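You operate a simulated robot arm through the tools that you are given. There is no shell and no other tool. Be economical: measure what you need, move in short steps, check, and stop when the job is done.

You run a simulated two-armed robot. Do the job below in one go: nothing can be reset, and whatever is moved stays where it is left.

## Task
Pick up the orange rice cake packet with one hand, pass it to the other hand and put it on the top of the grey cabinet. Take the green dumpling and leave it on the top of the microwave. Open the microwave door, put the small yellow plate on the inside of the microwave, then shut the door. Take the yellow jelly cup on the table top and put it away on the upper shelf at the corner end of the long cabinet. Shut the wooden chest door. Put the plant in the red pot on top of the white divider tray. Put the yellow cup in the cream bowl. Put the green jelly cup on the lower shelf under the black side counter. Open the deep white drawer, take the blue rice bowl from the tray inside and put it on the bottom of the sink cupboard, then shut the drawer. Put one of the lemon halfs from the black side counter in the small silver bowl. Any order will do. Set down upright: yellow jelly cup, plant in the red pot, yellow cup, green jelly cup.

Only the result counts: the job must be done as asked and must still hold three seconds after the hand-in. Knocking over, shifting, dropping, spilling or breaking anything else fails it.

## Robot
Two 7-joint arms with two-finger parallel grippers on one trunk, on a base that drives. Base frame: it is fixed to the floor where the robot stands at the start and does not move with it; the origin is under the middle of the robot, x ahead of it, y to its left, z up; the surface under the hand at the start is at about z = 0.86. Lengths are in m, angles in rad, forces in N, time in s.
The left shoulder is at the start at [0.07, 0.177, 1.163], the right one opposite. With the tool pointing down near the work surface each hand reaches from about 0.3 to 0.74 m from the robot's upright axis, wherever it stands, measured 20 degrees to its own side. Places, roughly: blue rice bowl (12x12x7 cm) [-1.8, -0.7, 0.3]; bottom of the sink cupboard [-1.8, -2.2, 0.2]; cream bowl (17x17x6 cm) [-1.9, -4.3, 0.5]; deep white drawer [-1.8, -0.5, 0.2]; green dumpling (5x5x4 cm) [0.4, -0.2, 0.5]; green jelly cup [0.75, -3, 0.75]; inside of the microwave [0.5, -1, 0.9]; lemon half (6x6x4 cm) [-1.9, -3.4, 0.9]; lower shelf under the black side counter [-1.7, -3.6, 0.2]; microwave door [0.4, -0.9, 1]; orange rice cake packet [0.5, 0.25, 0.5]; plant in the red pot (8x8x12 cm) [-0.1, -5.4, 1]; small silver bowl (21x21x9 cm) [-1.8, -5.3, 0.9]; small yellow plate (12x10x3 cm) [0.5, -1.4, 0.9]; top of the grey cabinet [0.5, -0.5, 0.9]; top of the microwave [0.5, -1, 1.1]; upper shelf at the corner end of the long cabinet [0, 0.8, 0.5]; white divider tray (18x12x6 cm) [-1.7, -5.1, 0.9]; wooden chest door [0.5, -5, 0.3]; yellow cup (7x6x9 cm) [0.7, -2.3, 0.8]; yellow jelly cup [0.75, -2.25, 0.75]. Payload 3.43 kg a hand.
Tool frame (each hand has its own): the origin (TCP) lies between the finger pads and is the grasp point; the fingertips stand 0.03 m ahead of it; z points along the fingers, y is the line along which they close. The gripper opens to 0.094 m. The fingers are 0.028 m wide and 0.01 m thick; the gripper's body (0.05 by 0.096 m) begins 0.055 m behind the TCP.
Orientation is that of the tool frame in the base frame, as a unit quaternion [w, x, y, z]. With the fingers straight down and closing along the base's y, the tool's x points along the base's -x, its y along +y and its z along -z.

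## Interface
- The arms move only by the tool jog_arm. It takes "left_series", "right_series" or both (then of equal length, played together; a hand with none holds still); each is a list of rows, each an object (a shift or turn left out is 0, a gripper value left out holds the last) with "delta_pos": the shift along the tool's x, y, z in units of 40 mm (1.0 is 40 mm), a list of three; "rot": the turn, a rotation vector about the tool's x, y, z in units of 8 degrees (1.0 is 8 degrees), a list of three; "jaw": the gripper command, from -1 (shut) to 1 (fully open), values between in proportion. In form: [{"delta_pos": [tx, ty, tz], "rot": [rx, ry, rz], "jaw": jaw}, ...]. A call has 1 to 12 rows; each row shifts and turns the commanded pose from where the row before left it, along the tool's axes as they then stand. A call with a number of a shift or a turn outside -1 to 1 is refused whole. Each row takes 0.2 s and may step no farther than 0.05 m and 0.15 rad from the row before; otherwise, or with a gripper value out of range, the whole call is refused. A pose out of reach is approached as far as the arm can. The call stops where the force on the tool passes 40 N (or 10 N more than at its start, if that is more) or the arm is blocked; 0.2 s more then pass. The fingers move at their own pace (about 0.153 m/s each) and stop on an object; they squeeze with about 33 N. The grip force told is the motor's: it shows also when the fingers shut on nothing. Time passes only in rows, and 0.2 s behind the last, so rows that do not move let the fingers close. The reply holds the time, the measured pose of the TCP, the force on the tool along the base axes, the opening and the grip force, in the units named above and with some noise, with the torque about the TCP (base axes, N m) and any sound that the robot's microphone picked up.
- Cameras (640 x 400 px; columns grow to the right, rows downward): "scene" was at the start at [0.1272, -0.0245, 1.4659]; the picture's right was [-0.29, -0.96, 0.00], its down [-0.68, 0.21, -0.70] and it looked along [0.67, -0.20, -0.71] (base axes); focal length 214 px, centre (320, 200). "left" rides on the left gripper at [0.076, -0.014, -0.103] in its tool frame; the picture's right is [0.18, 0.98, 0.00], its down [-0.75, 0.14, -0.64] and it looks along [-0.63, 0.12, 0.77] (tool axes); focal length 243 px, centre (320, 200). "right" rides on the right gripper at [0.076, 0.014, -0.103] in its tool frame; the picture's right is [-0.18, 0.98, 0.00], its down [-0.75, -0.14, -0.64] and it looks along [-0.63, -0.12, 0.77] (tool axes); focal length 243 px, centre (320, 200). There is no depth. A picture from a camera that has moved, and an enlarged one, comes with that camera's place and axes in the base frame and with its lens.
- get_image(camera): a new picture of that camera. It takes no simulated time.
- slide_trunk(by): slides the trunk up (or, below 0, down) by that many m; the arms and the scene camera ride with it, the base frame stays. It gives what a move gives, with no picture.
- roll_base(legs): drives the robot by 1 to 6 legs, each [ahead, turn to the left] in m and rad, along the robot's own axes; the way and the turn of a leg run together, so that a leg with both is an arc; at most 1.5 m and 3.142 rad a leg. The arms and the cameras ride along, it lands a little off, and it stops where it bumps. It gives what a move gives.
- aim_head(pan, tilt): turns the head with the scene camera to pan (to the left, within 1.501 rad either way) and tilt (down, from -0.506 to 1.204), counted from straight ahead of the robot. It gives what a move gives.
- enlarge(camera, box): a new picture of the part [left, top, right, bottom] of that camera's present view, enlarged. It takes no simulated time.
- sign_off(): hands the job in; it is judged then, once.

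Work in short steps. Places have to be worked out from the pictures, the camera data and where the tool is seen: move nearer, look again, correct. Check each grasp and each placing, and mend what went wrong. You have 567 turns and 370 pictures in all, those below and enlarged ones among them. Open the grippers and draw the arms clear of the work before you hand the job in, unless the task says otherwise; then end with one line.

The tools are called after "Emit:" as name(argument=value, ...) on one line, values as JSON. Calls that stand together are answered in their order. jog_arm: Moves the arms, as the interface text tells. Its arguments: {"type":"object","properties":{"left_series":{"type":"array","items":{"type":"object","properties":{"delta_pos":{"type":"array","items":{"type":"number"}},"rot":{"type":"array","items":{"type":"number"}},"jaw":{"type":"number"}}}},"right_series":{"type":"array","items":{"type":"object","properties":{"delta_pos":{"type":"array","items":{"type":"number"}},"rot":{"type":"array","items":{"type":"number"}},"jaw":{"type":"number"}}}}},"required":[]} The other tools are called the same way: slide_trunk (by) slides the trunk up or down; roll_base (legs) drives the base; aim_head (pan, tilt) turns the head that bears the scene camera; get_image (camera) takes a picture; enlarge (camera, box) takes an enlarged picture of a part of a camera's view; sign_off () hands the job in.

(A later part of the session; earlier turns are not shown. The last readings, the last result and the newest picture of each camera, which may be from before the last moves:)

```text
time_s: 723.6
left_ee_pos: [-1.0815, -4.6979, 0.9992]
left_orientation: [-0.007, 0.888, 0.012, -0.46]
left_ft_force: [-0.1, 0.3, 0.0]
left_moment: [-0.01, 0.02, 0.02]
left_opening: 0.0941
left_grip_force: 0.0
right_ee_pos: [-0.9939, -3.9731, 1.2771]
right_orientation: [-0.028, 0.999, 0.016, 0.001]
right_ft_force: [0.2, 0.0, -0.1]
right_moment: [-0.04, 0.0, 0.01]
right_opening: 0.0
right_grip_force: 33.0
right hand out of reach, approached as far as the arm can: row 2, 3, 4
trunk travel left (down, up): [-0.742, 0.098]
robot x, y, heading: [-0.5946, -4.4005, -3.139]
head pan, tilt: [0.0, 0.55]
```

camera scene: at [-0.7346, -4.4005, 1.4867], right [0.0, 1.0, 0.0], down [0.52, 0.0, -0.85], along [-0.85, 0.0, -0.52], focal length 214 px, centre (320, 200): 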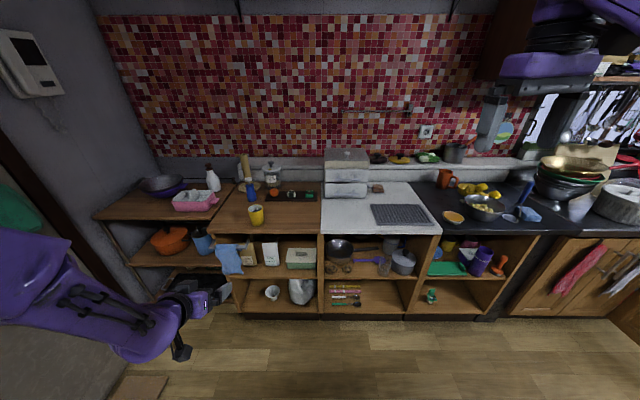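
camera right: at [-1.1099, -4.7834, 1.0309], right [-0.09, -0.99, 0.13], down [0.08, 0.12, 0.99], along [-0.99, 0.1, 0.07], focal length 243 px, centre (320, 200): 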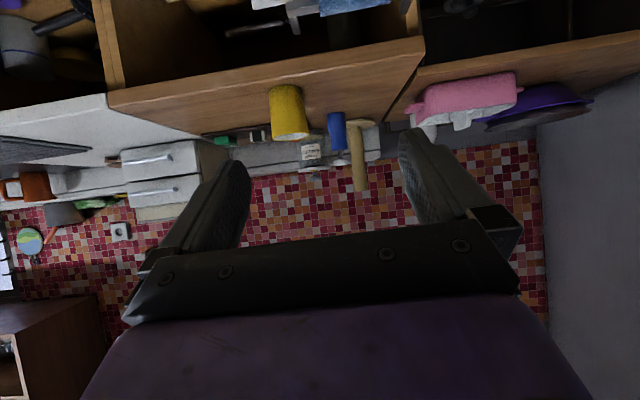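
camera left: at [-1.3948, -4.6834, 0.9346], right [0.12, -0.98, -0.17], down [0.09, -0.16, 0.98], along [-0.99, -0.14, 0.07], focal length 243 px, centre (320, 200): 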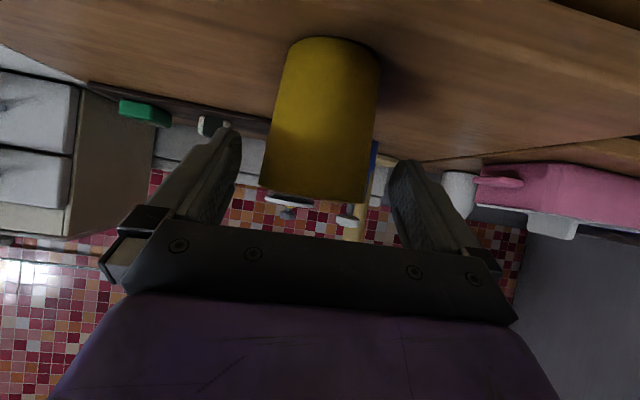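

I instead hold the right hand high (pitch 55°, ~0.32 m above shoulder), which will pass above the counter objects.

Emit:
jog_arm(right_series=[{"delta_pos": [-0.5, 0.9, -0.5]}, {"delta_pos": [-0.5, 0.9, -0.5]}, {"delta_pos": [-0.5, 0.9, -0.5]}, {"delta_pos": [-0.5, 0.9, -0.5]}, {"delta_pos": [-0.5, 0.9, -0.5]}, {"delta_pos": [-0.5, 0.9, -0.5]}, {"delta_pos": [-0.5, 0.9, -0.5]}, {"rot": [0, -0.86, 0]}, {"rot": [0, -0.86, 0]}, {"rot": [0, -0.86, 0]}, {"rot": [0, -0.86, 0]}, {"rot": [0, -0.86, 0]}])

Emit:
jog_arm(right_series=[{"delta_pos": [-0.57, 0, -0.8]}, {"delta_pos": [-0.57, 0, -0.8]}, {"delta_pos": [-0.57, 0, -0.8]}, {"delta_pos": [-0.57, 0, -0.8]}, {"delta_pos": [-0.57, 0, -0.8]}])

```text
time_s: 726.2
left_ee_pos: [-1.0839, -4.7004, 0.9983]
left_orientation: [-0.008, 0.888, 0.012, -0.459]
left_ft_force: [-0.5, 0.2, 0.7]
left_moment: [0.0, -0.03, -0.01]
left_opening: 0.0941
left_grip_force: 0.0
right_ee_pos: [-1.1401, -4.2165, 1.4085]
right_orientation: [-0.022, 0.956, 0.025, -0.293]
right_ft_force: [-0.7, 0.0, 0.3]
right_moment: [0.04, 0.01, -0.02]
right_opening: 0.0
right_grip_force: 32.4
right hand out of reach, approached as far as the arm can: row 7, 12
trunk travel left (down, up): [-0.742, 0.098]
robot x, y, heading: [-0.5929, -4.3996, -3.138]
head pan, tilt: [0.0, 0.55]
```

```text
time_s: 727.4
left_ee_pos: [-1.0827, -4.6993, 0.9977]
left_orientation: [-0.007, 0.888, 0.014, -0.459]
left_ft_force: [1.1, -0.1, -0.7]
left_moment: [-0.02, 0.0, -0.01]
left_opening: 0.0942
left_grip_force: 0.1
right_ee_pos: [-1.1318, -4.2311, 1.5119]
right_orientation: [-0.023, 0.955, 0.024, -0.295]
right_ft_force: [0.2, -1.4, 1.0]
right_moment: [-0.03, -0.03, -0.01]
right_opening: 0.0001
right_grip_force: 33.3
right hand out of reach, approached as far as the arm can: row 3, 4, 5
trunk travel left (down, up): [-0.742, 0.098]
robot x, y, heading: [-0.5999, -4.4028, -3.145]
head pan, tilt: [0.0, 0.55]
```

Right hand is parked high. To measure the bowl precisely, I lower the camera and zoom in.

Emit:
slide_trunk(by=-0.4)

Emit:
slide_trunk(by=-0.25)

Emit:
aim_head(pan=0.0, tilt=0.3)

Emit:
enlarge(camera="scene", box=[300, 150, 400, 230])

```text
time_s: 731.2
left_ee_pos: [-1.0844, -4.6991, 0.599]
left_orientation: [-0.007, 0.888, 0.013, -0.46]
left_ft_force: [-0.7, 0.2, 0.3]
left_moment: [0.02, 0.0, 0.0]
left_opening: 0.0942
left_grip_force: 0.0
right_ee_pos: [-1.1308, -4.2295, 1.1125]
right_orientation: [-0.022, 0.955, 0.024, -0.295]
right_ft_force: [0.9, -0.3, -0.7]
right_moment: [0.0, -0.04, 0.04]
right_opening: 0.0
right_grip_force: 33.1
trunk travel left (down, up): [-0.342, 0.498]
robot x, y, heading: [-0.5963, -4.3999, -3.141]
head pan, tilt: [0.0, 0.55]
```

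```text
time_s: 733.8
left_ee_pos: [-1.0835, -4.6988, 0.3491]
left_orientation: [-0.006, 0.888, 0.013, -0.459]
left_ft_force: [0.1, -0.8, 0.2]
left_moment: [0.02, 0.03, -0.01]
left_opening: 0.094
left_grip_force: 0.0
right_ee_pos: [-1.1331, -4.2293, 0.8629]
right_orientation: [-0.023, 0.955, 0.023, -0.295]
right_ft_force: [-0.2, -0.6, -0.6]
right_moment: [-0.01, -0.05, 0.02]
right_opening: 0.0
right_grip_force: 33.3
trunk travel left (down, up): [-0.092, 0.748]
robot x, y, heading: [-0.5967, -4.4048, -3.135]
head pan, tilt: [0.0, 0.55]
```

```text
time_s: 734.6
left_ee_pos: [-1.083, -4.6975, 0.3488]
left_orientation: [-0.007, 0.888, 0.013, -0.46]
left_ft_force: [-0.2, 0.6, 0.2]
left_moment: [-0.04, -0.02, 0.02]
left_opening: 0.0937
left_grip_force: 0.0
right_ee_pos: [-1.1324, -4.2297, 0.8632]
right_orientation: [-0.023, 0.955, 0.023, -0.295]
right_ft_force: [0.0, 0.0, 0.4]
right_moment: [0.0, 0.03, 0.01]
right_opening: 0.0
right_grip_force: 33.2
trunk travel left (down, up): [-0.092, 0.748]
robot x, y, heading: [-0.5943, -4.403, -3.132]
head pan, tilt: [0.0, 0.3]
```

```text
5.00 times, centred on (350, 190) of scene
camera zoom: at [-0.7392, -4.4031, 0.8595], right [0.0, 1.0, 0.0], down [0.3, 0.0, -0.95], along [-0.95, 0.0, -0.3], focal length 1072 px, centre (170, 250)
```

zoom: 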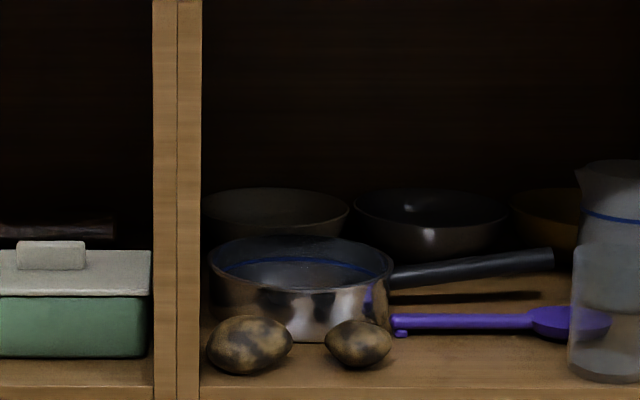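

Measured: bowl centre (−1.908,−4.285), rim z≈0.545; pan just in front (rim z≈0.54). I'll first relocate the cup to the white counter front (y≈−4.30), then make one short trip. Return to the cup, pitch 40°.

Emit:
slide_trunk(by=0.4)

Emit:
slide_trunk(by=0.25)

Emit:
roll_base(legs=[[0.35, 0]])

Emit:
jog_arm(left_series=[{"rot": [0, 0.63, 0], "delta_pos": [0, -0.03, 0.7]}, {"delta_pos": [0.03, 0, 0.7]}])

Emit:
get_image(camera="left")

```text
time_s: 738.4
left_ee_pos: [-1.0837, -4.6979, 0.7481]
left_orientation: [-0.008, 0.888, 0.011, -0.46]
left_ft_force: [0.0, -0.1, 0.3]
left_moment: [0.0, -0.03, 0.02]
left_opening: 0.0938
left_grip_force: 0.1
right_ee_pos: [-1.1325, -4.2289, 1.2613]
right_orientation: [-0.022, 0.955, 0.023, -0.294]
right_ft_force: [0.3, -0.7, 0.1]
right_moment: [0.03, 0.02, 0.01]
right_opening: 0.0
right_grip_force: 33.6
trunk travel left (down, up): [-0.492, 0.348]
robot x, y, heading: [-0.5977, -4.4022, -3.142]
head pan, tilt: [0.0, 0.3]
```

```text
time_s: 741.0
left_ee_pos: [-1.0823, -4.6994, 0.9995]
left_orientation: [-0.007, 0.888, 0.013, -0.459]
left_ft_force: [0.5, -0.1, 0.1]
left_moment: [0.04, -0.03, -0.04]
left_opening: 0.0938
left_grip_force: 0.0
right_ee_pos: [-1.1316, -4.2292, 1.5121]
right_orientation: [-0.022, 0.955, 0.023, -0.295]
right_ft_force: [0.3, 0.9, -0.7]
right_moment: [-0.03, -0.04, 0.02]
right_opening: 0.0002
right_grip_force: 33.3
trunk travel left (down, up): [-0.742, 0.098]
robot x, y, heading: [-0.5939, -4.4018, -3.139]
head pan, tilt: [0.0, 0.3]
```

```text
time_s: 743.3
left_ee_pos: [-1.425, -4.7047, 0.9994]
left_orientation: [-0.005, 0.887, 0.016, -0.461]
left_ft_force: [0.1, -0.8, 0.4]
left_moment: [0.02, 0.02, 0.01]
left_opening: 0.094
left_grip_force: 0.0
right_ee_pos: [-1.4778, -4.2361, 1.5121]
right_orientation: [-0.021, 0.955, 0.027, -0.294]
right_ft_force: [-0.3, 0.4, -0.1]
right_moment: [0.01, 0.03, 0.01]
right_opening: 0.0
right_grip_force: 33.2
trunk travel left (down, up): [-0.742, 0.098]
robot x, y, heading: [-0.9388, -4.4074, -3.131]
head pan, tilt: [0.0, 0.3]
```

```text
time_s: 743.9
left_ee_pos: [-1.4714, -4.7031, 0.9638]
left_orientation: [-0.006, 0.907, 0.016, -0.42]
left_ft_force: [-0.8, 0.9, 0.6]
left_moment: [0.01, -0.02, -0.02]
left_opening: 0.0938
left_grip_force: 0.2
right_ee_pos: [-1.4807, -4.2361, 1.5127]
right_orientation: [-0.021, 0.955, 0.027, -0.294]
right_ft_force: [0.3, -0.7, 0.4]
right_moment: [0.0, -0.01, -0.02]
right_opening: 0.0002
right_grip_force: 33.2
trunk travel left (down, up): [-0.742, 0.098]
robot x, y, heading: [-0.9395, -4.4027, -3.129]
head pan, tilt: [0.0, 0.3]
```

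```text
95 pictures are left
camera left: at [-1.3425, -4.6867, 0.9712], right [0.14, -0.98, -0.17], down [0.0, -0.17, 0.99], along [-0.99, -0.14, -0.02], focal length 243 px, centre (320, 200)
```

left: 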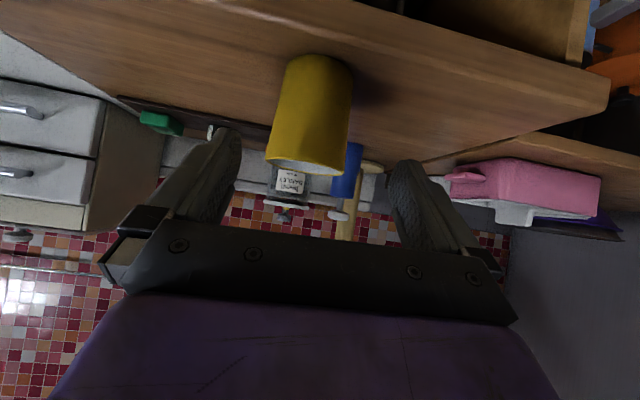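

Emit:
jog_arm(left_series=[{"delta_pos": [-0.29, -0.06, 0.77]}, {"delta_pos": [-0.29, -0.06, 0.77]}, {"jaw": 0.4}, {"jaw": -1}, {"jaw": -1}])

Emit:
slide_trunk(by=0.06)

Emit:
get_image(camera="left")

```text
time_s: 745.1
left_ee_pos: [-1.5343, -4.6983, 0.9426]
left_orientation: [-0.007, 0.908, 0.016, -0.419]
left_ft_force: [0.2, 0.0, -0.1]
left_moment: [-0.01, -0.02, 0.02]
left_opening: 0.0579
left_grip_force: 32.9
right_ee_pos: [-1.4798, -4.2354, 1.5116]
right_orientation: [-0.021, 0.955, 0.027, -0.295]
right_ft_force: [-0.5, -0.1, 0.5]
right_moment: [-0.03, -0.03, -0.02]
right_opening: 0.0002
right_grip_force: 33.2
trunk travel left (down, up): [-0.742, 0.098]
robot x, y, heading: [-0.9394, -4.4056, -3.125]
head pan, tilt: [0.0, 0.3]
```

```text
time_s: 746.1
left_ee_pos: [-1.5335, -4.6984, 1.0019]
left_orientation: [-0.006, 0.908, 0.016, -0.419]
left_ft_force: [-0.5, 0.5, -0.8]
left_moment: [0.0, 0.01, 0.02]
left_opening: 0.0579
left_grip_force: 33.3
right_ee_pos: [-1.4784, -4.2356, 1.5718]
right_orientation: [-0.022, 0.955, 0.026, -0.294]
right_ft_force: [-0.2, 0.4, -0.3]
right_moment: [0.02, 0.01, -0.01]
right_opening: 0.0002
right_grip_force: 33.2
trunk travel left (down, up): [-0.802, 0.038]
robot x, y, heading: [-0.9363, -4.405, -3.134]
head pan, tilt: [0.0, 0.3]
```

```text
94 pictures are left
camera left: at [-1.4053, -4.682, 1.0106], right [0.14, -0.98, -0.16], down [0.01, -0.17, 0.99], along [-0.99, -0.14, -0.02], focal length 243 px, centre (320, 200)
```

left: 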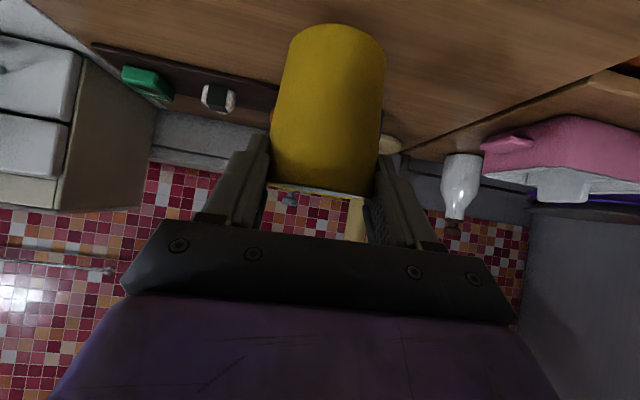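

Held. Shift to the white counter: back, right turn, drive, turn back, forward.

Emit:
roll_base(legs=[[-0.2, 0], [0, -1.571], [0.405, 0], [0, 1.571], [0.18, 0]])

Emit:
aim_head(pan=0.2, tilt=0.65)

Emit:
get_image(camera="scene")

```text
time_s: 758.5
left_ee_pos: [-1.5185, -4.2816, 1.0037]
left_orientation: [-0.01, 0.907, 0.007, -0.421]
left_ft_force: [0.0, 0.4, -0.3]
left_moment: [-0.01, -0.01, 0.02]
left_opening: 0.0581
left_grip_force: 32.5
right_ee_pos: [-1.453, -3.8181, 1.5738]
right_orientation: [-0.024, 0.955, 0.018, -0.296]
right_ft_force: [0.5, -1.0, 0.7]
right_moment: [0.0, 0.0, -0.01]
right_opening: 0.0
right_grip_force: 32.6
trunk travel left (down, up): [-0.802, 0.038]
robot x, y, heading: [-0.9256, -4.0014, 3.135]
head pan, tilt: [0.0, 0.3]
```

```text
time_s: 759.3
left_ee_pos: [-1.5216, -4.2814, 1.0029]
left_orientation: [-0.01, 0.907, 0.007, -0.42]
left_ft_force: [-0.4, 0.7, -0.6]
left_moment: [0.03, -0.05, 0.01]
left_opening: 0.0577
left_grip_force: 33.1
right_ee_pos: [-1.4582, -3.8185, 1.5714]
right_orientation: [-0.024, 0.955, 0.018, -0.294]
right_ft_force: [-0.5, -0.5, -0.4]
right_moment: [-0.01, -0.05, -0.03]
right_opening: 0.0
right_grip_force: 33.3
trunk travel left (down, up): [-0.802, 0.038]
robot x, y, heading: [-0.9243, -3.9994, 3.13]
head pan, tilt: [0.201, 0.649]
```

```text
93 pictures are left
camera scene: at [-1.0598, -4.0145, 1.5377], right [-0.19, 0.98, 0.0], down [0.59, 0.12, -0.8], along [-0.78, -0.15, -0.6], focal length 214 px, centre (320, 200)
```

scene: 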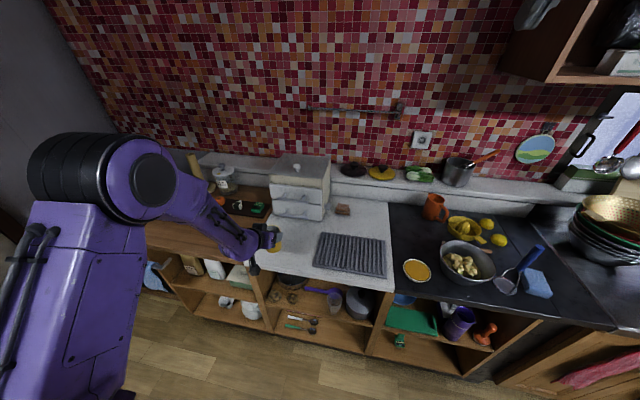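

The grip is holding steady (no creep), so I go straight to the bowl: back off, stretch the arm into the lance pose, then lower the trunk.

Emit:
roll_base(legs=[[-0.5, 0]])

Emit:
jog_arm(left_series=[{"delta_pos": [-0.95, 0, 0.36]}, {"delta_pos": [-0.95, 0, 0.36]}, {"delta_pos": [-0.95, 0, 0.36]}, {"delta_pos": [-0.95, 0, 0.36]}, {"delta_pos": [-0.95, 0, 0.36]}])

Emit:
slide_trunk(by=-0.4)

Emit:
get_image(camera="scene")

```text
time_s: 762.2
left_ee_pos: [-1.0345, -4.2858, 1.0015]
left_orientation: [-0.01, 0.908, 0.009, -0.42]
left_ft_force: [-0.9, 0.0, 0.6]
left_moment: [0.01, 0.02, 0.0]
left_opening: 0.0577
left_grip_force: 33.6
right_ee_pos: [-0.9742, -3.8229, 1.5718]
right_orientation: [-0.023, 0.955, 0.019, -0.294]
right_ft_force: [-0.2, -0.2, 0.0]
right_moment: [0.0, -0.01, -0.02]
right_opening: 0.0
right_grip_force: 32.5
trunk travel left (down, up): [-0.802, 0.038]
robot x, y, heading: [-0.436, -4.0022, 3.138]
head pan, tilt: [0.201, 0.649]
```

```text
time_s: 763.4
left_ee_pos: [-1.2105, -4.2886, 1.0992]
left_orientation: [-0.009, 0.908, 0.009, -0.418]
left_ft_force: [-0.1, -0.4, 0.3]
left_moment: [0.02, -0.03, 0.01]
left_opening: 0.0579
left_grip_force: 33.5
right_ee_pos: [-0.9739, -3.824, 1.5721]
right_orientation: [-0.024, 0.955, 0.019, -0.294]
right_ft_force: [-0.2, -0.2, 0.1]
right_moment: [0.0, -0.01, -0.02]
right_opening: 0.0
right_grip_force: 33.2
trunk travel left (down, up): [-0.802, 0.038]
robot x, y, heading: [-0.4358, -3.9998, 3.136]
head pan, tilt: [0.201, 0.649]
```

```text
time_s: 767.2
left_ee_pos: [-1.2095, -4.2899, 0.7006]
left_orientation: [-0.01, 0.908, 0.008, -0.419]
left_ft_force: [0.0, 0.5, -0.4]
left_moment: [0.03, -0.01, 0.02]
left_opening: 0.0577
left_grip_force: 32.9
right_ee_pos: [-0.9721, -3.8226, 1.1721]
right_orientation: [-0.023, 0.955, 0.02, -0.294]
right_ft_force: [-0.7, -0.4, 0.5]
right_moment: [0.03, -0.01, -0.02]
right_opening: 0.0
right_grip_force: 33.4
trunk travel left (down, up): [-0.402, 0.438]
robot x, y, heading: [-0.4387, -3.9987, 3.135]
head pan, tilt: [0.201, 0.649]
```

```text
92 pictures are left
camera scene: at [-0.5724, -4.018, 1.1378], right [-0.19, 0.98, 0.0], down [0.59, 0.12, -0.8], along [-0.78, -0.16, -0.6], focal length 214 px, centre (320, 200)
```

scene: 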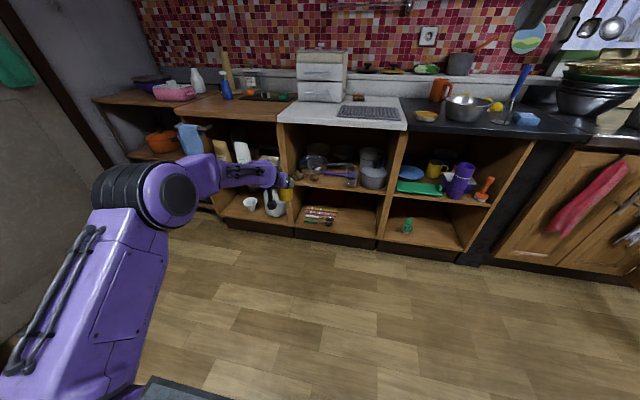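

The elbow bulges left and would hit the shelf post. I test a posture reaching more across to the left, which should bring the elbow inside the opening's line.

Emit:
jog_arm(left_series=[{"delta_pos": [0.1, 0.95, -0.05]}, {"delta_pos": [0.1, 0.95, -0.05]}, {"delta_pos": [0.1, 0.95, -0.05]}, {"delta_pos": [0.1, 0.95, -0.05]}, {"delta_pos": [0.1, 0.95, -0.05]}, {"delta_pos": [0.1, 0.95, -0.05]}])

Emit:
aim_head(pan=0.6, tilt=0.5)

Emit:
get_image(camera="scene")

```text
time_s: 768.6
left_ee_pos: [-1.1819, -4.5183, 0.683]
left_orientation: [-0.011, 0.907, 0.008, -0.42]
left_ft_force: [0.5, 0.3, -1.8]
left_moment: [0.01, -0.02, -0.02]
left_opening: 0.058
left_grip_force: 33.0
right_ee_pos: [-0.9721, -3.8232, 1.1736]
right_orientation: [-0.023, 0.955, 0.02, -0.294]
right_ft_force: [-0.6, 0.0, -0.1]
right_moment: [0.02, 0.0, 0.02]
right_opening: 0.0
right_grip_force: 33.4
trunk travel left (down, up): [-0.402, 0.438]
robot x, y, heading: [-0.4384, -3.9992, 3.142]
head pan, tilt: [0.201, 0.649]
```

```text
time_s: 769.5
left_ee_pos: [-1.183, -4.5179, 0.6855]
left_orientation: [-0.01, 0.908, 0.008, -0.42]
left_ft_force: [-0.6, -0.3, -0.4]
left_moment: [0.02, 0.01, 0.01]
left_opening: 0.0581
left_grip_force: 33.4
right_ee_pos: [-0.9721, -3.8239, 1.1735]
right_orientation: [-0.023, 0.955, 0.019, -0.294]
right_ft_force: [-0.5, 0.0, 0.4]
right_moment: [-0.02, 0.01, 0.0]
right_opening: 0.0
right_grip_force: 32.9
trunk travel left (down, up): [-0.402, 0.438]
robot x, y, heading: [-0.4372, -4.0035, 3.136]
head pan, tilt: [0.6, 0.499]
```

```text
91 pictures are left
camera scene: at [-0.5627, -4.0523, 1.1511], right [-0.56, 0.83, 0.0], down [0.4, 0.27, -0.88], along [-0.73, -0.49, -0.48], focal length 214 px, centre (320, 200)
```

scene: 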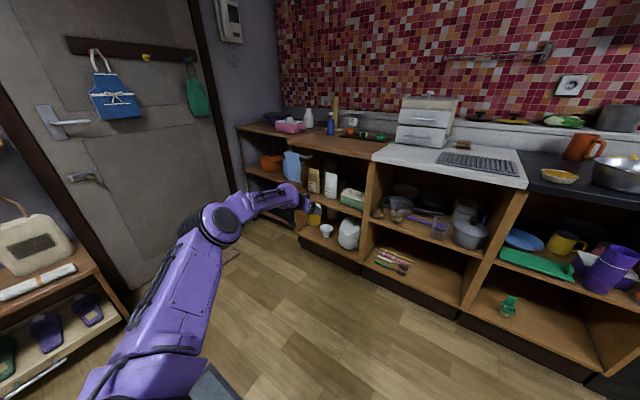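

This posture makes the forearm a straight lance; only the elbow is high. I lower the trunk further and raise the hand relative to the shoulder so the elbow drops.

Emit:
slide_trunk(by=-0.25)

Emit:
jog_arm(left_series=[{"delta_pos": [-0.77, 0, -0.64]}, {"delta_pos": [-0.77, 0, -0.64]}, {"delta_pos": [-0.77, 0, -0.64]}, {"delta_pos": [-0.77, 0, -0.64]}, {"delta_pos": [-0.77, 0, -0.64]}])

Emit:
get_image(camera="scene")

```text
time_s: 772.1
left_ee_pos: [-1.1813, -4.5174, 0.4351]
left_orientation: [-0.009, 0.907, 0.01, -0.421]
left_ft_force: [-0.8, -0.8, 0.0]
left_moment: [0.02, 0.02, -0.02]
left_opening: 0.0578
left_grip_force: 33.3
right_ee_pos: [-0.9713, -3.8244, 0.9226]
right_orientation: [-0.023, 0.955, 0.019, -0.295]
right_ft_force: [0.0, 0.8, -0.7]
right_moment: [0.01, 0.01, -0.02]
right_opening: 0.0001
right_grip_force: 33.0
trunk travel left (down, up): [-0.152, 0.688]
robot x, y, heading: [-0.4381, -4.0011, 3.133]
head pan, tilt: [0.6, 0.499]
```

```text
time_s: 773.3
left_ee_pos: [-1.1839, -4.5219, 0.6348]
left_orientation: [-0.01, 0.908, 0.008, -0.419]
left_ft_force: [0.2, -0.2, 0.7]
left_moment: [-0.01, 0.02, -0.01]
left_opening: 0.058
left_grip_force: 32.7
right_ee_pos: [-0.9727, -3.8244, 0.9219]
right_orientation: [-0.024, 0.955, 0.019, -0.295]
right_ft_force: [-0.2, 0.5, 0.9]
right_moment: [0.04, 0.05, 0.0]
right_opening: 0.0
right_grip_force: 33.0
trunk travel left (down, up): [-0.152, 0.688]
robot x, y, heading: [-0.4386, -4.001, 3.137]
head pan, tilt: [0.6, 0.499]
```

```text
90 pictures are left
camera scene: at [-0.5632, -4.0523, 0.901], right [-0.56, 0.83, 0.0], down [0.4, 0.27, -0.88], along [-0.73, -0.49, -0.48], focal length 214 px, centre (320, 200)
```

scene: 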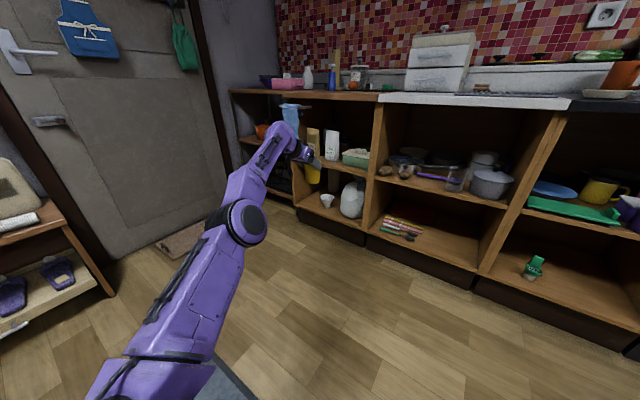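

Good: elbow is now low and inside the opening's line. I tune heights (trunk +5 cm, hand −5 cm) and bring the right hand toward the centre so it passes over a free part of the counter.

Emit:
slide_trunk(by=0.05)

Emit:
jog_arm(left_series=[{"delta_pos": [0.48, 0, 0.4]}, {"delta_pos": [0.48, 0, 0.4]}, {}, {}, {}, {}], right_series=[{"delta_pos": [0, 0.88, 0]}, {"delta_pos": [0, 0.88, 0]}, {"delta_pos": [0, 0.88, 0]}, {"delta_pos": [0, 0.88, 0]}, {"delta_pos": [0, 0.88, 0]}, {"delta_pos": [0, 0.88, 0]}])

Emit:
roll_base(legs=[[0, -1.571], [0.236, 0], [0, 1.571]])

Emit:
get_image(camera="scene")

```text
time_s: 774.2
left_ee_pos: [-1.1831, -4.522, 0.6841]
left_orientation: [-0.011, 0.907, 0.008, -0.421]
left_ft_force: [-0.9, -0.6, 0.3]
left_moment: [0.01, 0.0, -0.01]
left_opening: 0.0577
left_grip_force: 33.0
right_ee_pos: [-0.9721, -3.8249, 0.9723]
right_orientation: [-0.023, 0.955, 0.019, -0.295]
right_ft_force: [0.3, 0.0, 0.0]
right_moment: [-0.03, -0.01, 0.0]
right_opening: 0.0
right_grip_force: 33.0
trunk travel left (down, up): [-0.202, 0.638]
robot x, y, heading: [-0.4372, -3.9994, 3.134]
head pan, tilt: [0.6, 0.499]
```

```text
time_s: 775.8
left_ee_pos: [-1.1935, -4.5273, 0.6369]
left_orientation: [-0.01, 0.908, 0.009, -0.42]
left_ft_force: [-0.9, 0.5, -0.3]
left_moment: [-0.06, -0.04, -0.01]
left_opening: 0.0578
left_grip_force: 32.9
left hand out of reach, approached as far as the arm can: row 1, 2
right_ee_pos: [-0.9293, -3.9833, 0.9534]
right_orientation: [-0.006, 0.955, -0.004, -0.295]
right_ft_force: [0.4, -0.4, -0.5]
right_moment: [-0.02, -0.02, -0.02]
right_opening: 0.0003
right_grip_force: 33.2
right hand out of reach, approached as far as the arm can: row 1, 2, 3, 4, 5, 6
trunk travel left (down, up): [-0.202, 0.638]
robot x, y, heading: [-0.4346, -3.9981, 3.137]
head pan, tilt: [0.6, 0.499]
stopped in row 6 (right hand): the arm was blocked; the commanded pose is now the measured one
```

```text
time_s: 785.2
left_ee_pos: [-1.1825, -4.3129, 0.6373]
left_orientation: [-0.004, 0.907, 0.021, -0.42]
left_ft_force: [0.4, -0.5, -0.1]
left_moment: [0.02, -0.05, -0.04]
left_opening: 0.058
left_grip_force: 33.1
right_ee_pos: [-0.9307, -3.7643, 0.9545]
right_orientation: [-0.001, 0.955, 0.011, -0.297]
right_ft_force: [0.7, 0.7, 0.8]
right_moment: [0.01, 0.0, -0.03]
right_opening: 0.0
right_grip_force: 33.1
trunk travel left (down, up): [-0.202, 0.638]
robot x, y, heading: [-0.4361, -3.7641, -3.119]
head pan, tilt: [0.6, 0.499]
```

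```text
89 pictures are left
camera scene: at [-0.5638, -3.8216, 0.9511], right [-0.58, 0.81, 0.0], down [0.39, 0.28, -0.88], along [-0.71, -0.51, -0.48], focal length 214 px, centre (320, 200)
```

scene: 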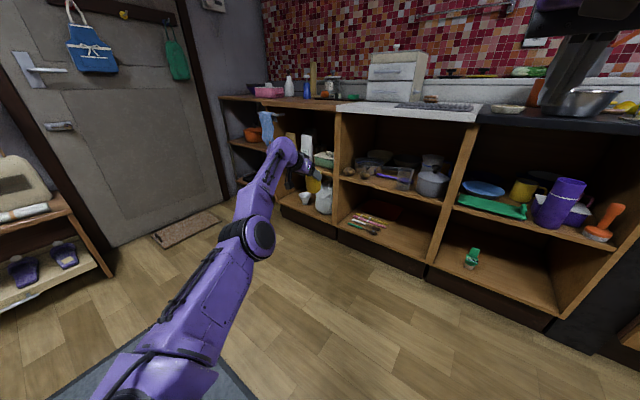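

Straighten the heading and trim laterally, then drive in partway.

Emit:
roll_base(legs=[[0, -0.023]])

Emit:
jog_arm(left_series=[{"delta_pos": [0, -0.25, 0]}])

Emit:
roll_base(legs=[[0.3, 0]])

Emit:
aim_head(pan=0.5, tilt=0.4)

Emit:
get_image(camera="scene")

```text
time_s: 785.9
left_ee_pos: [-1.195, -4.294, 0.6369]
left_orientation: [-0.008, 0.908, 0.01, -0.42]
left_ft_force: [0.3, 0.7, -1.2]
left_moment: [0.03, -0.01, -0.02]
left_opening: 0.0579
left_grip_force: 32.7
right_ee_pos: [-0.9315, -3.7517, 0.955]
right_orientation: [-0.005, 0.955, -0.002, -0.297]
right_ft_force: [-0.9, -0.4, 0.3]
right_moment: [0.01, 0.02, 0.02]
right_opening: 0.0
right_grip_force: 32.8
trunk travel left (down, up): [-0.202, 0.638]
robot x, y, heading: [-0.4392, -3.7681, 3.141]
head pan, tilt: [0.6, 0.499]
```

```text
time_s: 786.3
left_ee_pos: [-1.1983, -4.2863, 0.6387]
left_orientation: [-0.009, 0.908, 0.009, -0.419]
left_ft_force: [0.1, 0.2, 0.4]
left_moment: [-0.04, -0.02, 0.0]
left_opening: 0.058
left_grip_force: 32.2
left hand out of reach, approached as far as the arm can: row 1
right_ee_pos: [-0.9312, -3.7502, 0.9574]
right_orientation: [-0.004, 0.955, -0.002, -0.296]
right_ft_force: [-0.2, -0.2, -0.5]
right_moment: [0.01, 0.01, -0.01]
right_opening: 0.0001
right_grip_force: 32.9
trunk travel left (down, up): [-0.202, 0.638]
robot x, y, heading: [-0.4414, -3.7651, 3.141]
head pan, tilt: [0.6, 0.499]
```

```text
time_s: 788.3
left_ee_pos: [-1.4954, -4.2819, 0.6379]
left_orientation: [-0.011, 0.908, 0.007, -0.418]
left_ft_force: [-1.0, 0.2, -1.1]
left_moment: [-0.02, 0.01, -0.01]
left_opening: 0.058
left_grip_force: 32.7
right_ee_pos: [-1.2279, -3.7474, 0.9549]
right_orientation: [-0.004, 0.955, -0.003, -0.297]
right_ft_force: [0.5, -0.4, -0.1]
right_moment: [0.02, -0.01, -0.01]
right_opening: 0.0002
right_grip_force: 32.9
trunk travel left (down, up): [-0.202, 0.638]
robot x, y, heading: [-0.7359, -3.7666, 3.139]
head pan, tilt: [0.6, 0.499]
```

```text
time_s: 789.0
left_ee_pos: [-1.4958, -4.282, 0.6377]
left_orientation: [-0.011, 0.908, 0.008, -0.419]
left_ft_force: [-0.4, 0.6, -1.1]
left_moment: [0.01, 0.01, -0.02]
left_opening: 0.0581
left_grip_force: 33.0
right_ee_pos: [-1.2262, -3.7471, 0.9552]
right_orientation: [-0.005, 0.955, -0.005, -0.296]
right_ft_force: [-0.2, -1.2, 0.2]
right_moment: [0.01, 0.0, -0.01]
right_opening: 0.0
right_grip_force: 33.2
trunk travel left (down, up): [-0.202, 0.638]
robot x, y, heading: [-0.734, -3.7647, 3.136]
head pan, tilt: [0.499, 0.4]
```

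```text
88 pictures are left
camera scene: at [-0.8664, -3.81, 0.9602], right [-0.47, 0.88, 0.0], down [0.34, 0.18, -0.92], along [-0.81, -0.44, -0.39], focal length 214 px, centre (320, 200)
```

scene: 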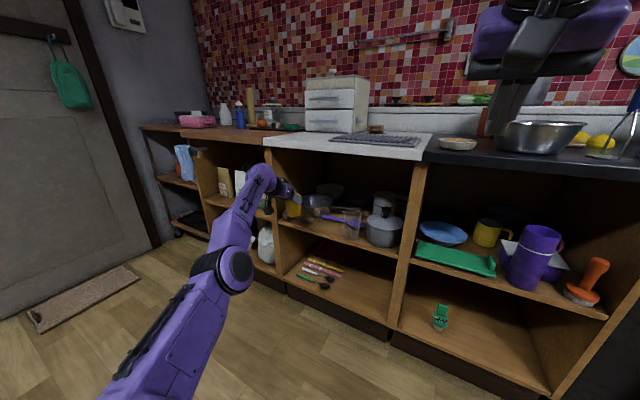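

Emit:
enlarge(camera="scene", box=[200, 130, 420, 290])

```text
2.50 times, centred on (310, 210) of scene
camera zoom: at [-0.8664, -3.81, 0.9602], right [-0.47, 0.88, 0.0], down [0.34, 0.18, -0.92], along [-0.81, -0.44, -0.39], focal length 536 px, centre (345, 175)
```

zoom: 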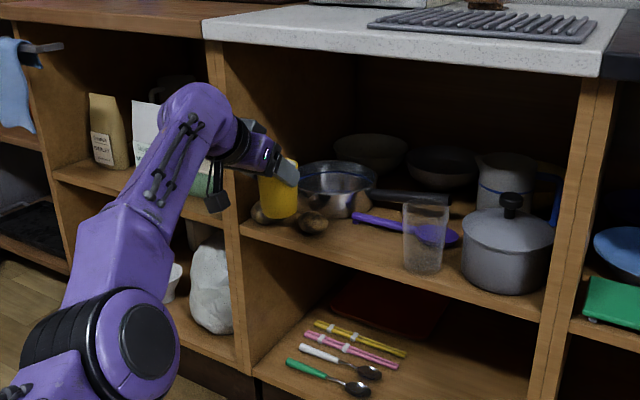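

Clearances look fine (wrist top 0.80 vs underside 0.824; post face −4.36). Bowl refined to (−1.89,−4.287). Drive in 0.30 m.

Emit:
roll_base(legs=[[0.29, 0]])

Emit:
enlarge(camera="scene", box=[180, 110, 400, 270])

```text
time_s: 791.0
left_ee_pos: [-1.7927, -4.2833, 0.6365]
left_orientation: [-0.01, 0.908, 0.008, -0.419]
left_ft_force: [0.9, -0.5, -1.4]
left_moment: [-0.02, -0.02, 0.0]
left_opening: 0.058
left_grip_force: 33.0
right_ee_pos: [-1.524, -3.7466, 0.9546]
right_orientation: [-0.004, 0.955, -0.003, -0.296]
right_ft_force: [0.6, 1.1, -0.5]
right_moment: [0.01, 0.0, -0.02]
right_opening: 0.0
right_grip_force: 33.1
trunk travel left (down, up): [-0.202, 0.638]
robot x, y, heading: [-1.035, -3.7604, 3.133]
head pan, tilt: [0.499, 0.4]
```

```text
2.50 times, centred on (290, 190) of scene
camera zoom: at [-1.1643, -3.8086, 0.9602], right [-0.47, 0.88, 0.0], down [0.34, 0.18, -0.92], along [-0.81, -0.44, -0.39], focal length 536 px, centre (395, 225)
```

zoom: 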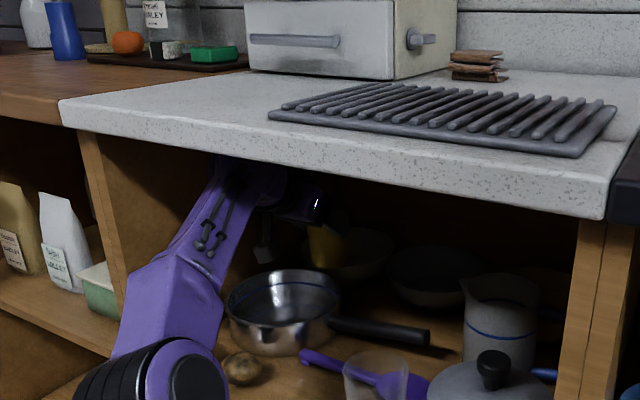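

The cup is passing over the pan toward the bowl. Drive the last 9.5 cm.

Emit:
roll_base(legs=[[0.095, 0]])

Emit:
enlarge(camera="scene", box=[180, 110, 400, 270])

```text
time_s: 792.2
left_ee_pos: [-1.8886, -4.2796, 0.6379]
left_orientation: [-0.01, 0.908, 0.009, -0.419]
left_ft_force: [-0.8, -0.7, -0.3]
left_moment: [-0.01, 0.02, 0.02]
left_opening: 0.0579
left_grip_force: 33.1
right_ee_pos: [-1.6198, -3.7455, 0.9541]
right_orientation: [-0.004, 0.955, -0.004, -0.296]
right_ft_force: [-0.2, -1.4, -0.4]
right_moment: [-0.02, 0.0, -0.01]
right_opening: 0.0001
right_grip_force: 33.3
trunk travel left (down, up): [-0.202, 0.638]
robot x, y, heading: [-1.1263, -3.763, 3.134]
head pan, tilt: [0.499, 0.4]
```

```text
2.50 times, centred on (290, 190) of scene
camera zoom: at [-1.26, -3.808, 0.9601], right [-0.47, 0.88, 0.0], down [0.34, 0.18, -0.92], along [-0.81, -0.44, -0.39], focal length 536 px, centre (395, 225)
```

zoom: 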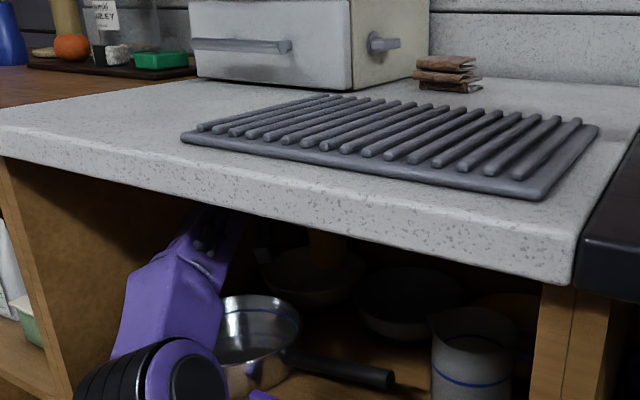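

Cup base is ~1 cm right of the bowl centre; shift left 1 cm and lower 4 cm with the arm.

Emit:
jog_arm(left_series=[{"delta_pos": [0.38, 0.27, 0.32]}, {"delta_pos": [0.38, 0, 0.32]}])

Emit:
enlarge(camera="scene", box=[180, 150, 400, 310])

```text
time_s: 792.8
left_ee_pos: [-1.8907, -4.2901, 0.5969]
left_orientation: [-0.011, 0.908, 0.008, -0.419]
left_ft_force: [0.1, 0.5, -0.2]
left_moment: [-0.03, -0.01, -0.02]
left_opening: 0.0578
left_grip_force: 32.9
left hand out of reach, approached as far as the arm can: row 2
right_ee_pos: [-1.6191, -3.7452, 0.9566]
right_orientation: [-0.004, 0.955, -0.004, -0.297]
right_ft_force: [0.4, -0.2, 0.2]
right_moment: [-0.02, 0.01, -0.04]
right_opening: 0.0
right_grip_force: 32.7
trunk travel left (down, up): [-0.202, 0.638]
robot x, y, heading: [-1.1258, -3.763, 3.132]
head pan, tilt: [0.499, 0.4]
```

```text
2.50 times, centred on (290, 230) of scene
camera zoom: at [-1.2595, -3.808, 0.9603], right [-0.47, 0.88, 0.0], down [0.34, 0.18, -0.92], along [-0.81, -0.44, -0.39], focal length 536 px, centre (395, 125)
```

zoom: 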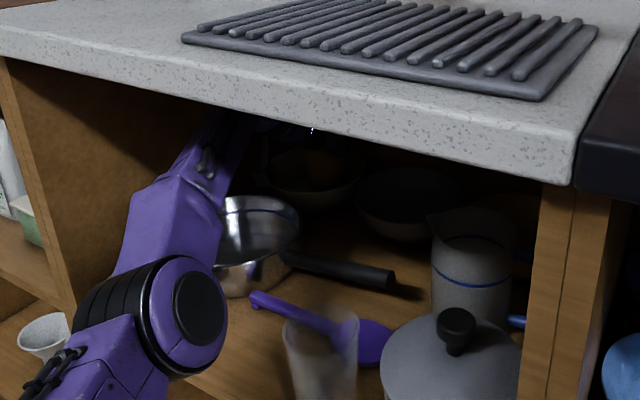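

The cup is inside the bowl's rim. Lower gently by trunk until contact.

Emit:
slide_trunk(by=-0.012)

Emit:
slide_trunk(by=-0.008)

```text
time_s: 793.4
left_ee_pos: [-1.8911, -4.2919, 0.5876]
left_orientation: [-0.011, 0.908, 0.007, -0.42]
left_ft_force: [-1.5, -0.9, 3.9]
left_moment: [-0.22, 0.21, 0.0]
left_opening: 0.0578
left_grip_force: 33.2
right_ee_pos: [-1.6184, -3.7453, 0.9438]
right_orientation: [-0.004, 0.955, -0.004, -0.298]
right_ft_force: [1.2, 0.1, -0.8]
right_moment: [0.02, -0.01, -0.02]
right_opening: 0.0002
right_grip_force: 32.7
trunk travel left (down, up): [-0.19, 0.65]
robot x, y, heading: [-1.1256, -3.7619, 3.139]
head pan, tilt: [0.499, 0.4]
```

```text
time_s: 793.9
left_ee_pos: [-1.8897, -4.291, 0.5841]
left_orientation: [-0.01, 0.906, 0.008, -0.422]
left_ft_force: [-3.7, -1.3, 22.1]
left_moment: [-0.12, 0.4, 0.02]
left_opening: 0.0578
left_grip_force: 32.9
right_ee_pos: [-1.6162, -3.742, 0.9376]
right_orientation: [-0.003, 0.954, -0.005, -0.298]
right_ft_force: [0.3, 0.0, 1.0]
right_moment: [-0.01, 0.01, 0.0]
right_opening: 0.0
right_grip_force: 33.1
trunk travel left (down, up): [-0.182, 0.658]
robot x, y, heading: [-1.1279, -3.7638, 3.135]
head pan, tilt: [0.499, 0.4]
```

Contact (22 N). Ease, open, raise slightly, then reverse straight out.

Emit:
slide_trunk(by=0.006)

Emit:
jog_arm(left_series=[{"jaw": 0.3}, {"jaw": 0.7}, {"jaw": 1}, {"jaw": 1}])

Emit:
slide_trunk(by=0.025)

Emit:
enlarge(camera="scene", box=[240, 150, 350, 230])

```text
time_s: 794.5
left_ee_pos: [-1.8903, -4.2897, 0.5833]
left_orientation: [-0.011, 0.908, 0.007, -0.418]
left_ft_force: [-0.9, 0.1, 10.8]
left_moment: [0.01, 0.33, -0.02]
left_opening: 0.0579
left_grip_force: 32.7
right_ee_pos: [-1.6173, -3.7437, 0.9424]
right_orientation: [-0.004, 0.955, -0.005, -0.297]
right_ft_force: [0.2, 0.1, -0.2]
right_moment: [0.0, 0.02, 0.04]
right_opening: 0.0
right_grip_force: 33.2
trunk travel left (down, up): [-0.188, 0.652]
robot x, y, heading: [-1.127, -3.7646, 3.138]
head pan, tilt: [0.499, 0.4]
```

```text
time_s: 795.5
left_ee_pos: [-1.8905, -4.2915, 0.583]
left_orientation: [-0.011, 0.909, 0.007, -0.418]
left_ft_force: [0.8, 0.1, 0.1]
left_moment: [0.01, 0.04, -0.01]
left_opening: 0.0939
left_grip_force: 0.0
right_ee_pos: [-1.6185, -3.7452, 0.942]
right_orientation: [-0.004, 0.955, -0.004, -0.296]
right_ft_force: [0.0, -0.7, 0.2]
right_moment: [0.03, 0.01, -0.02]
right_opening: 0.0001
right_grip_force: 32.9
trunk travel left (down, up): [-0.188, 0.652]
robot x, y, heading: [-1.1303, -3.7608, 3.133]
head pan, tilt: [0.499, 0.4]
```

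```text
time_s: 796.2
left_ee_pos: [-1.8914, -4.2909, 0.6086]
left_orientation: [-0.01, 0.908, 0.008, -0.418]
left_ft_force: [0.8, -0.3, -0.3]
left_moment: [0.0, 0.0, -0.03]
left_opening: 0.0944
left_grip_force: 0.1
right_ee_pos: [-1.6196, -3.7464, 0.9661]
right_orientation: [-0.005, 0.955, -0.004, -0.296]
right_ft_force: [-0.4, -0.5, 1.0]
right_moment: [0.01, 0.03, -0.01]
right_opening: 0.0
right_grip_force: 33.4
trunk travel left (down, up): [-0.213, 0.627]
robot x, y, heading: [-1.125, -3.7632, 3.134]
head pan, tilt: [0.499, 0.4]
```

```text
5.00 times, centred on (295, 190) of scene
camera zoom: at [-1.2596, -3.8079, 0.9713], right [-0.47, 0.88, 0.0], down [0.34, 0.18, -0.92], along [-0.81, -0.44, -0.39], focal length 1072 px, centre (445, 250)
```

zoom: 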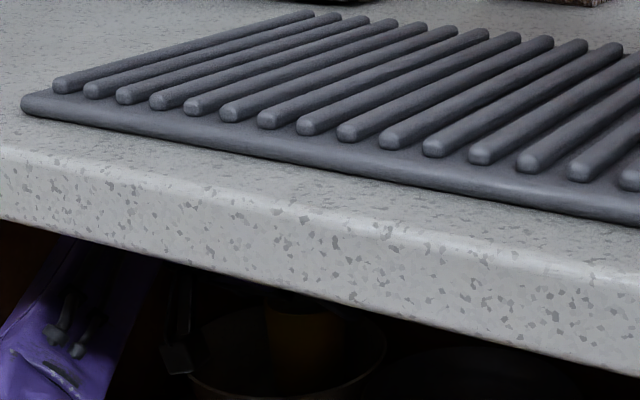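

Cup stands in the bowl. Reverse straight out.

Emit:
roll_base(legs=[[-0.12, 0]])

Emit:
roll_base(legs=[[-0.55, 0]])

Emit:
aim_head(pan=0.55, tilt=0.3)

Emit:
enlarge(camera="scene", box=[240, 150, 400, 250])

```text
time_s: 797.4
left_ee_pos: [-1.7683, -4.293, 0.6096]
left_orientation: [-0.011, 0.908, 0.008, -0.419]
left_ft_force: [0.4, 0.7, -0.2]
left_moment: [0.01, -0.03, -0.04]
left_opening: 0.0941
left_grip_force: 0.0
right_ee_pos: [-1.4982, -3.7463, 0.967]
right_orientation: [-0.005, 0.955, -0.004, -0.297]
right_ft_force: [-0.8, 0.2, 0.5]
right_moment: [0.03, 0.0, 0.0]
right_opening: 0.0
right_grip_force: 33.4
trunk travel left (down, up): [-0.213, 0.627]
robot x, y, heading: [-1.001, -3.7676, 3.14]
head pan, tilt: [0.499, 0.4]
```

```text
time_s: 800.6
left_ee_pos: [-1.221, -4.2976, 0.6085]
left_orientation: [-0.009, 0.908, 0.011, -0.42]
left_ft_force: [-0.2, 1.0, -0.4]
left_moment: [0.02, -0.01, -0.02]
left_opening: 0.094
left_grip_force: 0.1
right_ee_pos: [-0.953, -3.7496, 0.9666]
right_orientation: [-0.004, 0.955, -0.002, -0.297]
right_ft_force: [-0.2, 0.1, 0.2]
right_moment: [0.01, 0.06, 0.01]
right_opening: 0.0002
right_grip_force: 32.8
trunk travel left (down, up): [-0.213, 0.627]
robot x, y, heading: [-0.4609, -3.7624, 3.138]
head pan, tilt: [0.499, 0.4]
```

```text
time_s: 801.3
left_ee_pos: [-1.2225, -4.2984, 0.6081]
left_orientation: [-0.01, 0.908, 0.01, -0.418]
left_ft_force: [-0.3, 0.5, -0.7]
left_moment: [0.0, -0.02, 0.01]
left_opening: 0.0939
left_grip_force: 0.1
right_ee_pos: [-0.9522, -3.7496, 0.9679]
right_orientation: [-0.004, 0.955, -0.002, -0.297]
right_ft_force: [-0.2, 0.1, -0.3]
right_moment: [-0.01, 0.0, -0.03]
right_opening: 0.0001
right_grip_force: 32.9
trunk travel left (down, up): [-0.213, 0.627]
robot x, y, heading: [-0.4632, -3.7652, 3.136]
head pan, tilt: [0.55, 0.3]
```

```text
4.00 times, centred on (320, 200) of scene
camera zoom: at [-0.5902, -3.8151, 0.9805], right [-0.52, 0.85, 0.0], down [0.25, 0.15, -0.96], along [-0.81, -0.5, -0.3], focal length 858 px, centre (320, 200)
```

zoom: 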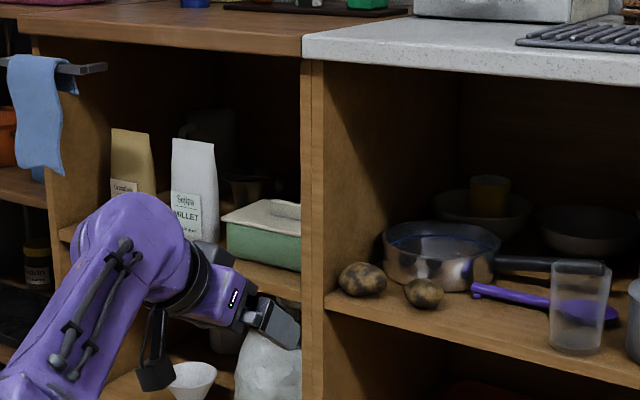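

The yellow cup stands upright in the cream bowl, nothing disturbed. Next the lemon half: raise the trunk and look at the black counter.

Emit:
slide_trunk(by=0.4)

Emit:
slide_trunk(by=0.15)

Emit:
roll_base(legs=[[0, -1.571], [0.55, 0], [0, 1.571]])

Emit:
aim_head(pan=0.2, tilt=0.5)

Emit:
get_image(camera="scene")

```text
time_s: 805.1
left_ee_pos: [-1.2221, -4.2984, 1.0081]
left_orientation: [-0.009, 0.908, 0.011, -0.418]
left_ft_force: [0.3, -0.5, -0.7]
left_moment: [-0.01, 0.02, 0.01]
left_opening: 0.094
left_grip_force: 0.0
right_ee_pos: [-0.9527, -3.7489, 1.3677]
right_orientation: [-0.004, 0.955, -0.002, -0.296]
right_ft_force: [-0.2, -0.3, 0.7]
right_moment: [-0.04, -0.01, 0.03]
right_opening: 0.0
right_grip_force: 32.1
trunk travel left (down, up): [-0.613, 0.227]
robot x, y, heading: [-0.4595, -3.7644, 3.144]
head pan, tilt: [0.55, 0.3]
```

```text
time_s: 806.8
left_ee_pos: [-1.2208, -4.2964, 1.1585]
left_orientation: [-0.01, 0.908, 0.01, -0.418]
left_ft_force: [0.1, 0.1, -0.4]
left_moment: [-0.04, 0.01, -0.01]
left_opening: 0.0941
left_grip_force: 0.1
right_ee_pos: [-0.953, -3.749, 1.5163]
right_orientation: [-0.004, 0.955, -0.001, -0.296]
right_ft_force: [-1.2, -0.4, -0.8]
right_moment: [-0.01, 0.0, -0.02]
right_opening: 0.0001
right_grip_force: 33.3
trunk travel left (down, up): [-0.763, 0.077]
robot x, y, heading: [-0.4588, -3.7642, 3.144]
head pan, tilt: [0.55, 0.3]
```

```text
time_s: 817.6
left_ee_pos: [-1.2384, -3.7206, 1.159]
left_orientation: [-0.016, 0.908, -0.004, -0.419]
left_ft_force: [0.3, 0.6, 0.4]
left_moment: [0.02, 0.0, 0.0]
left_opening: 0.0942
left_grip_force: 0.0
right_ee_pos: [-0.9514, -3.1825, 1.5171]
right_orientation: [-0.008, 0.955, -0.017, -0.297]
right_ft_force: [0.6, -0.3, -0.5]
right_moment: [0.02, 0.01, -0.02]
right_opening: 0.0
right_grip_force: 33.3
trunk travel left (down, up): [-0.763, 0.077]
robot x, y, heading: [-0.4604, -3.2126, 3.108]
head pan, tilt: [0.55, 0.3]
```

```text
time_s: 818.4
left_ee_pos: [-1.2381, -3.7221, 1.1586]
left_orientation: [-0.017, 0.908, -0.005, -0.419]
left_ft_force: [-0.1, 0.2, -0.3]
left_moment: [-0.04, 0.04, -0.02]
left_opening: 0.0941
left_grip_force: 0.1
right_ee_pos: [-0.9507, -3.1824, 1.5167]
right_orientation: [-0.007, 0.955, -0.017, -0.297]
right_ft_force: [-0.4, -0.2, -0.9]
right_moment: [0.0, -0.03, 0.03]
right_opening: 0.0001
right_grip_force: 32.8
trunk travel left (down, up): [-0.763, 0.077]
robot x, y, heading: [-0.4598, -3.2127, 3.109]
head pan, tilt: [0.201, 0.499]
```

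```text
81 pictures are left
camera scene: at [-0.5995, -3.2291, 1.5122], right [-0.17, 0.99, 0.0], down [0.47, 0.08, -0.88], along [-0.87, -0.15, -0.48], focal length 214 px, centre (320, 200)
```

scene: 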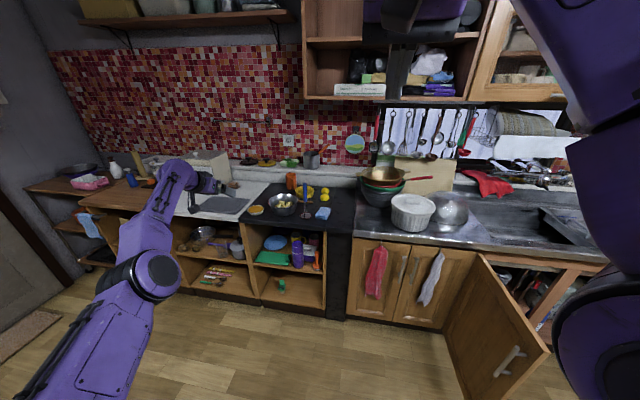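

Emit:
enlarge(camera="scene", box=[240, 160, 360, 240])

```text
5.00 times, centred on (300, 200) of scene
camera zoom: at [-0.5995, -3.2291, 1.5122], right [-0.17, 0.99, 0.0], down [0.47, 0.08, -0.88], along [-0.87, -0.15, -0.48], focal length 1072 px, centre (420, 200)
```

zoom: 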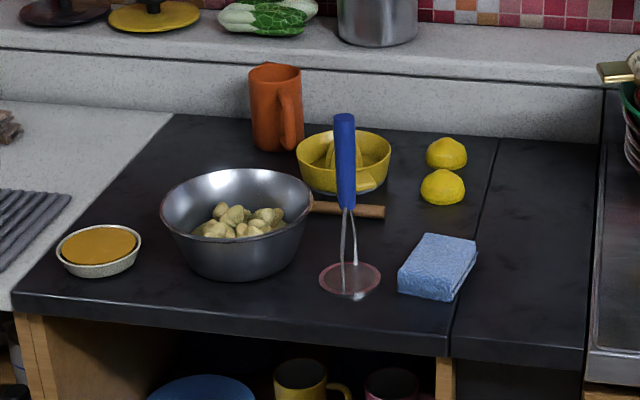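

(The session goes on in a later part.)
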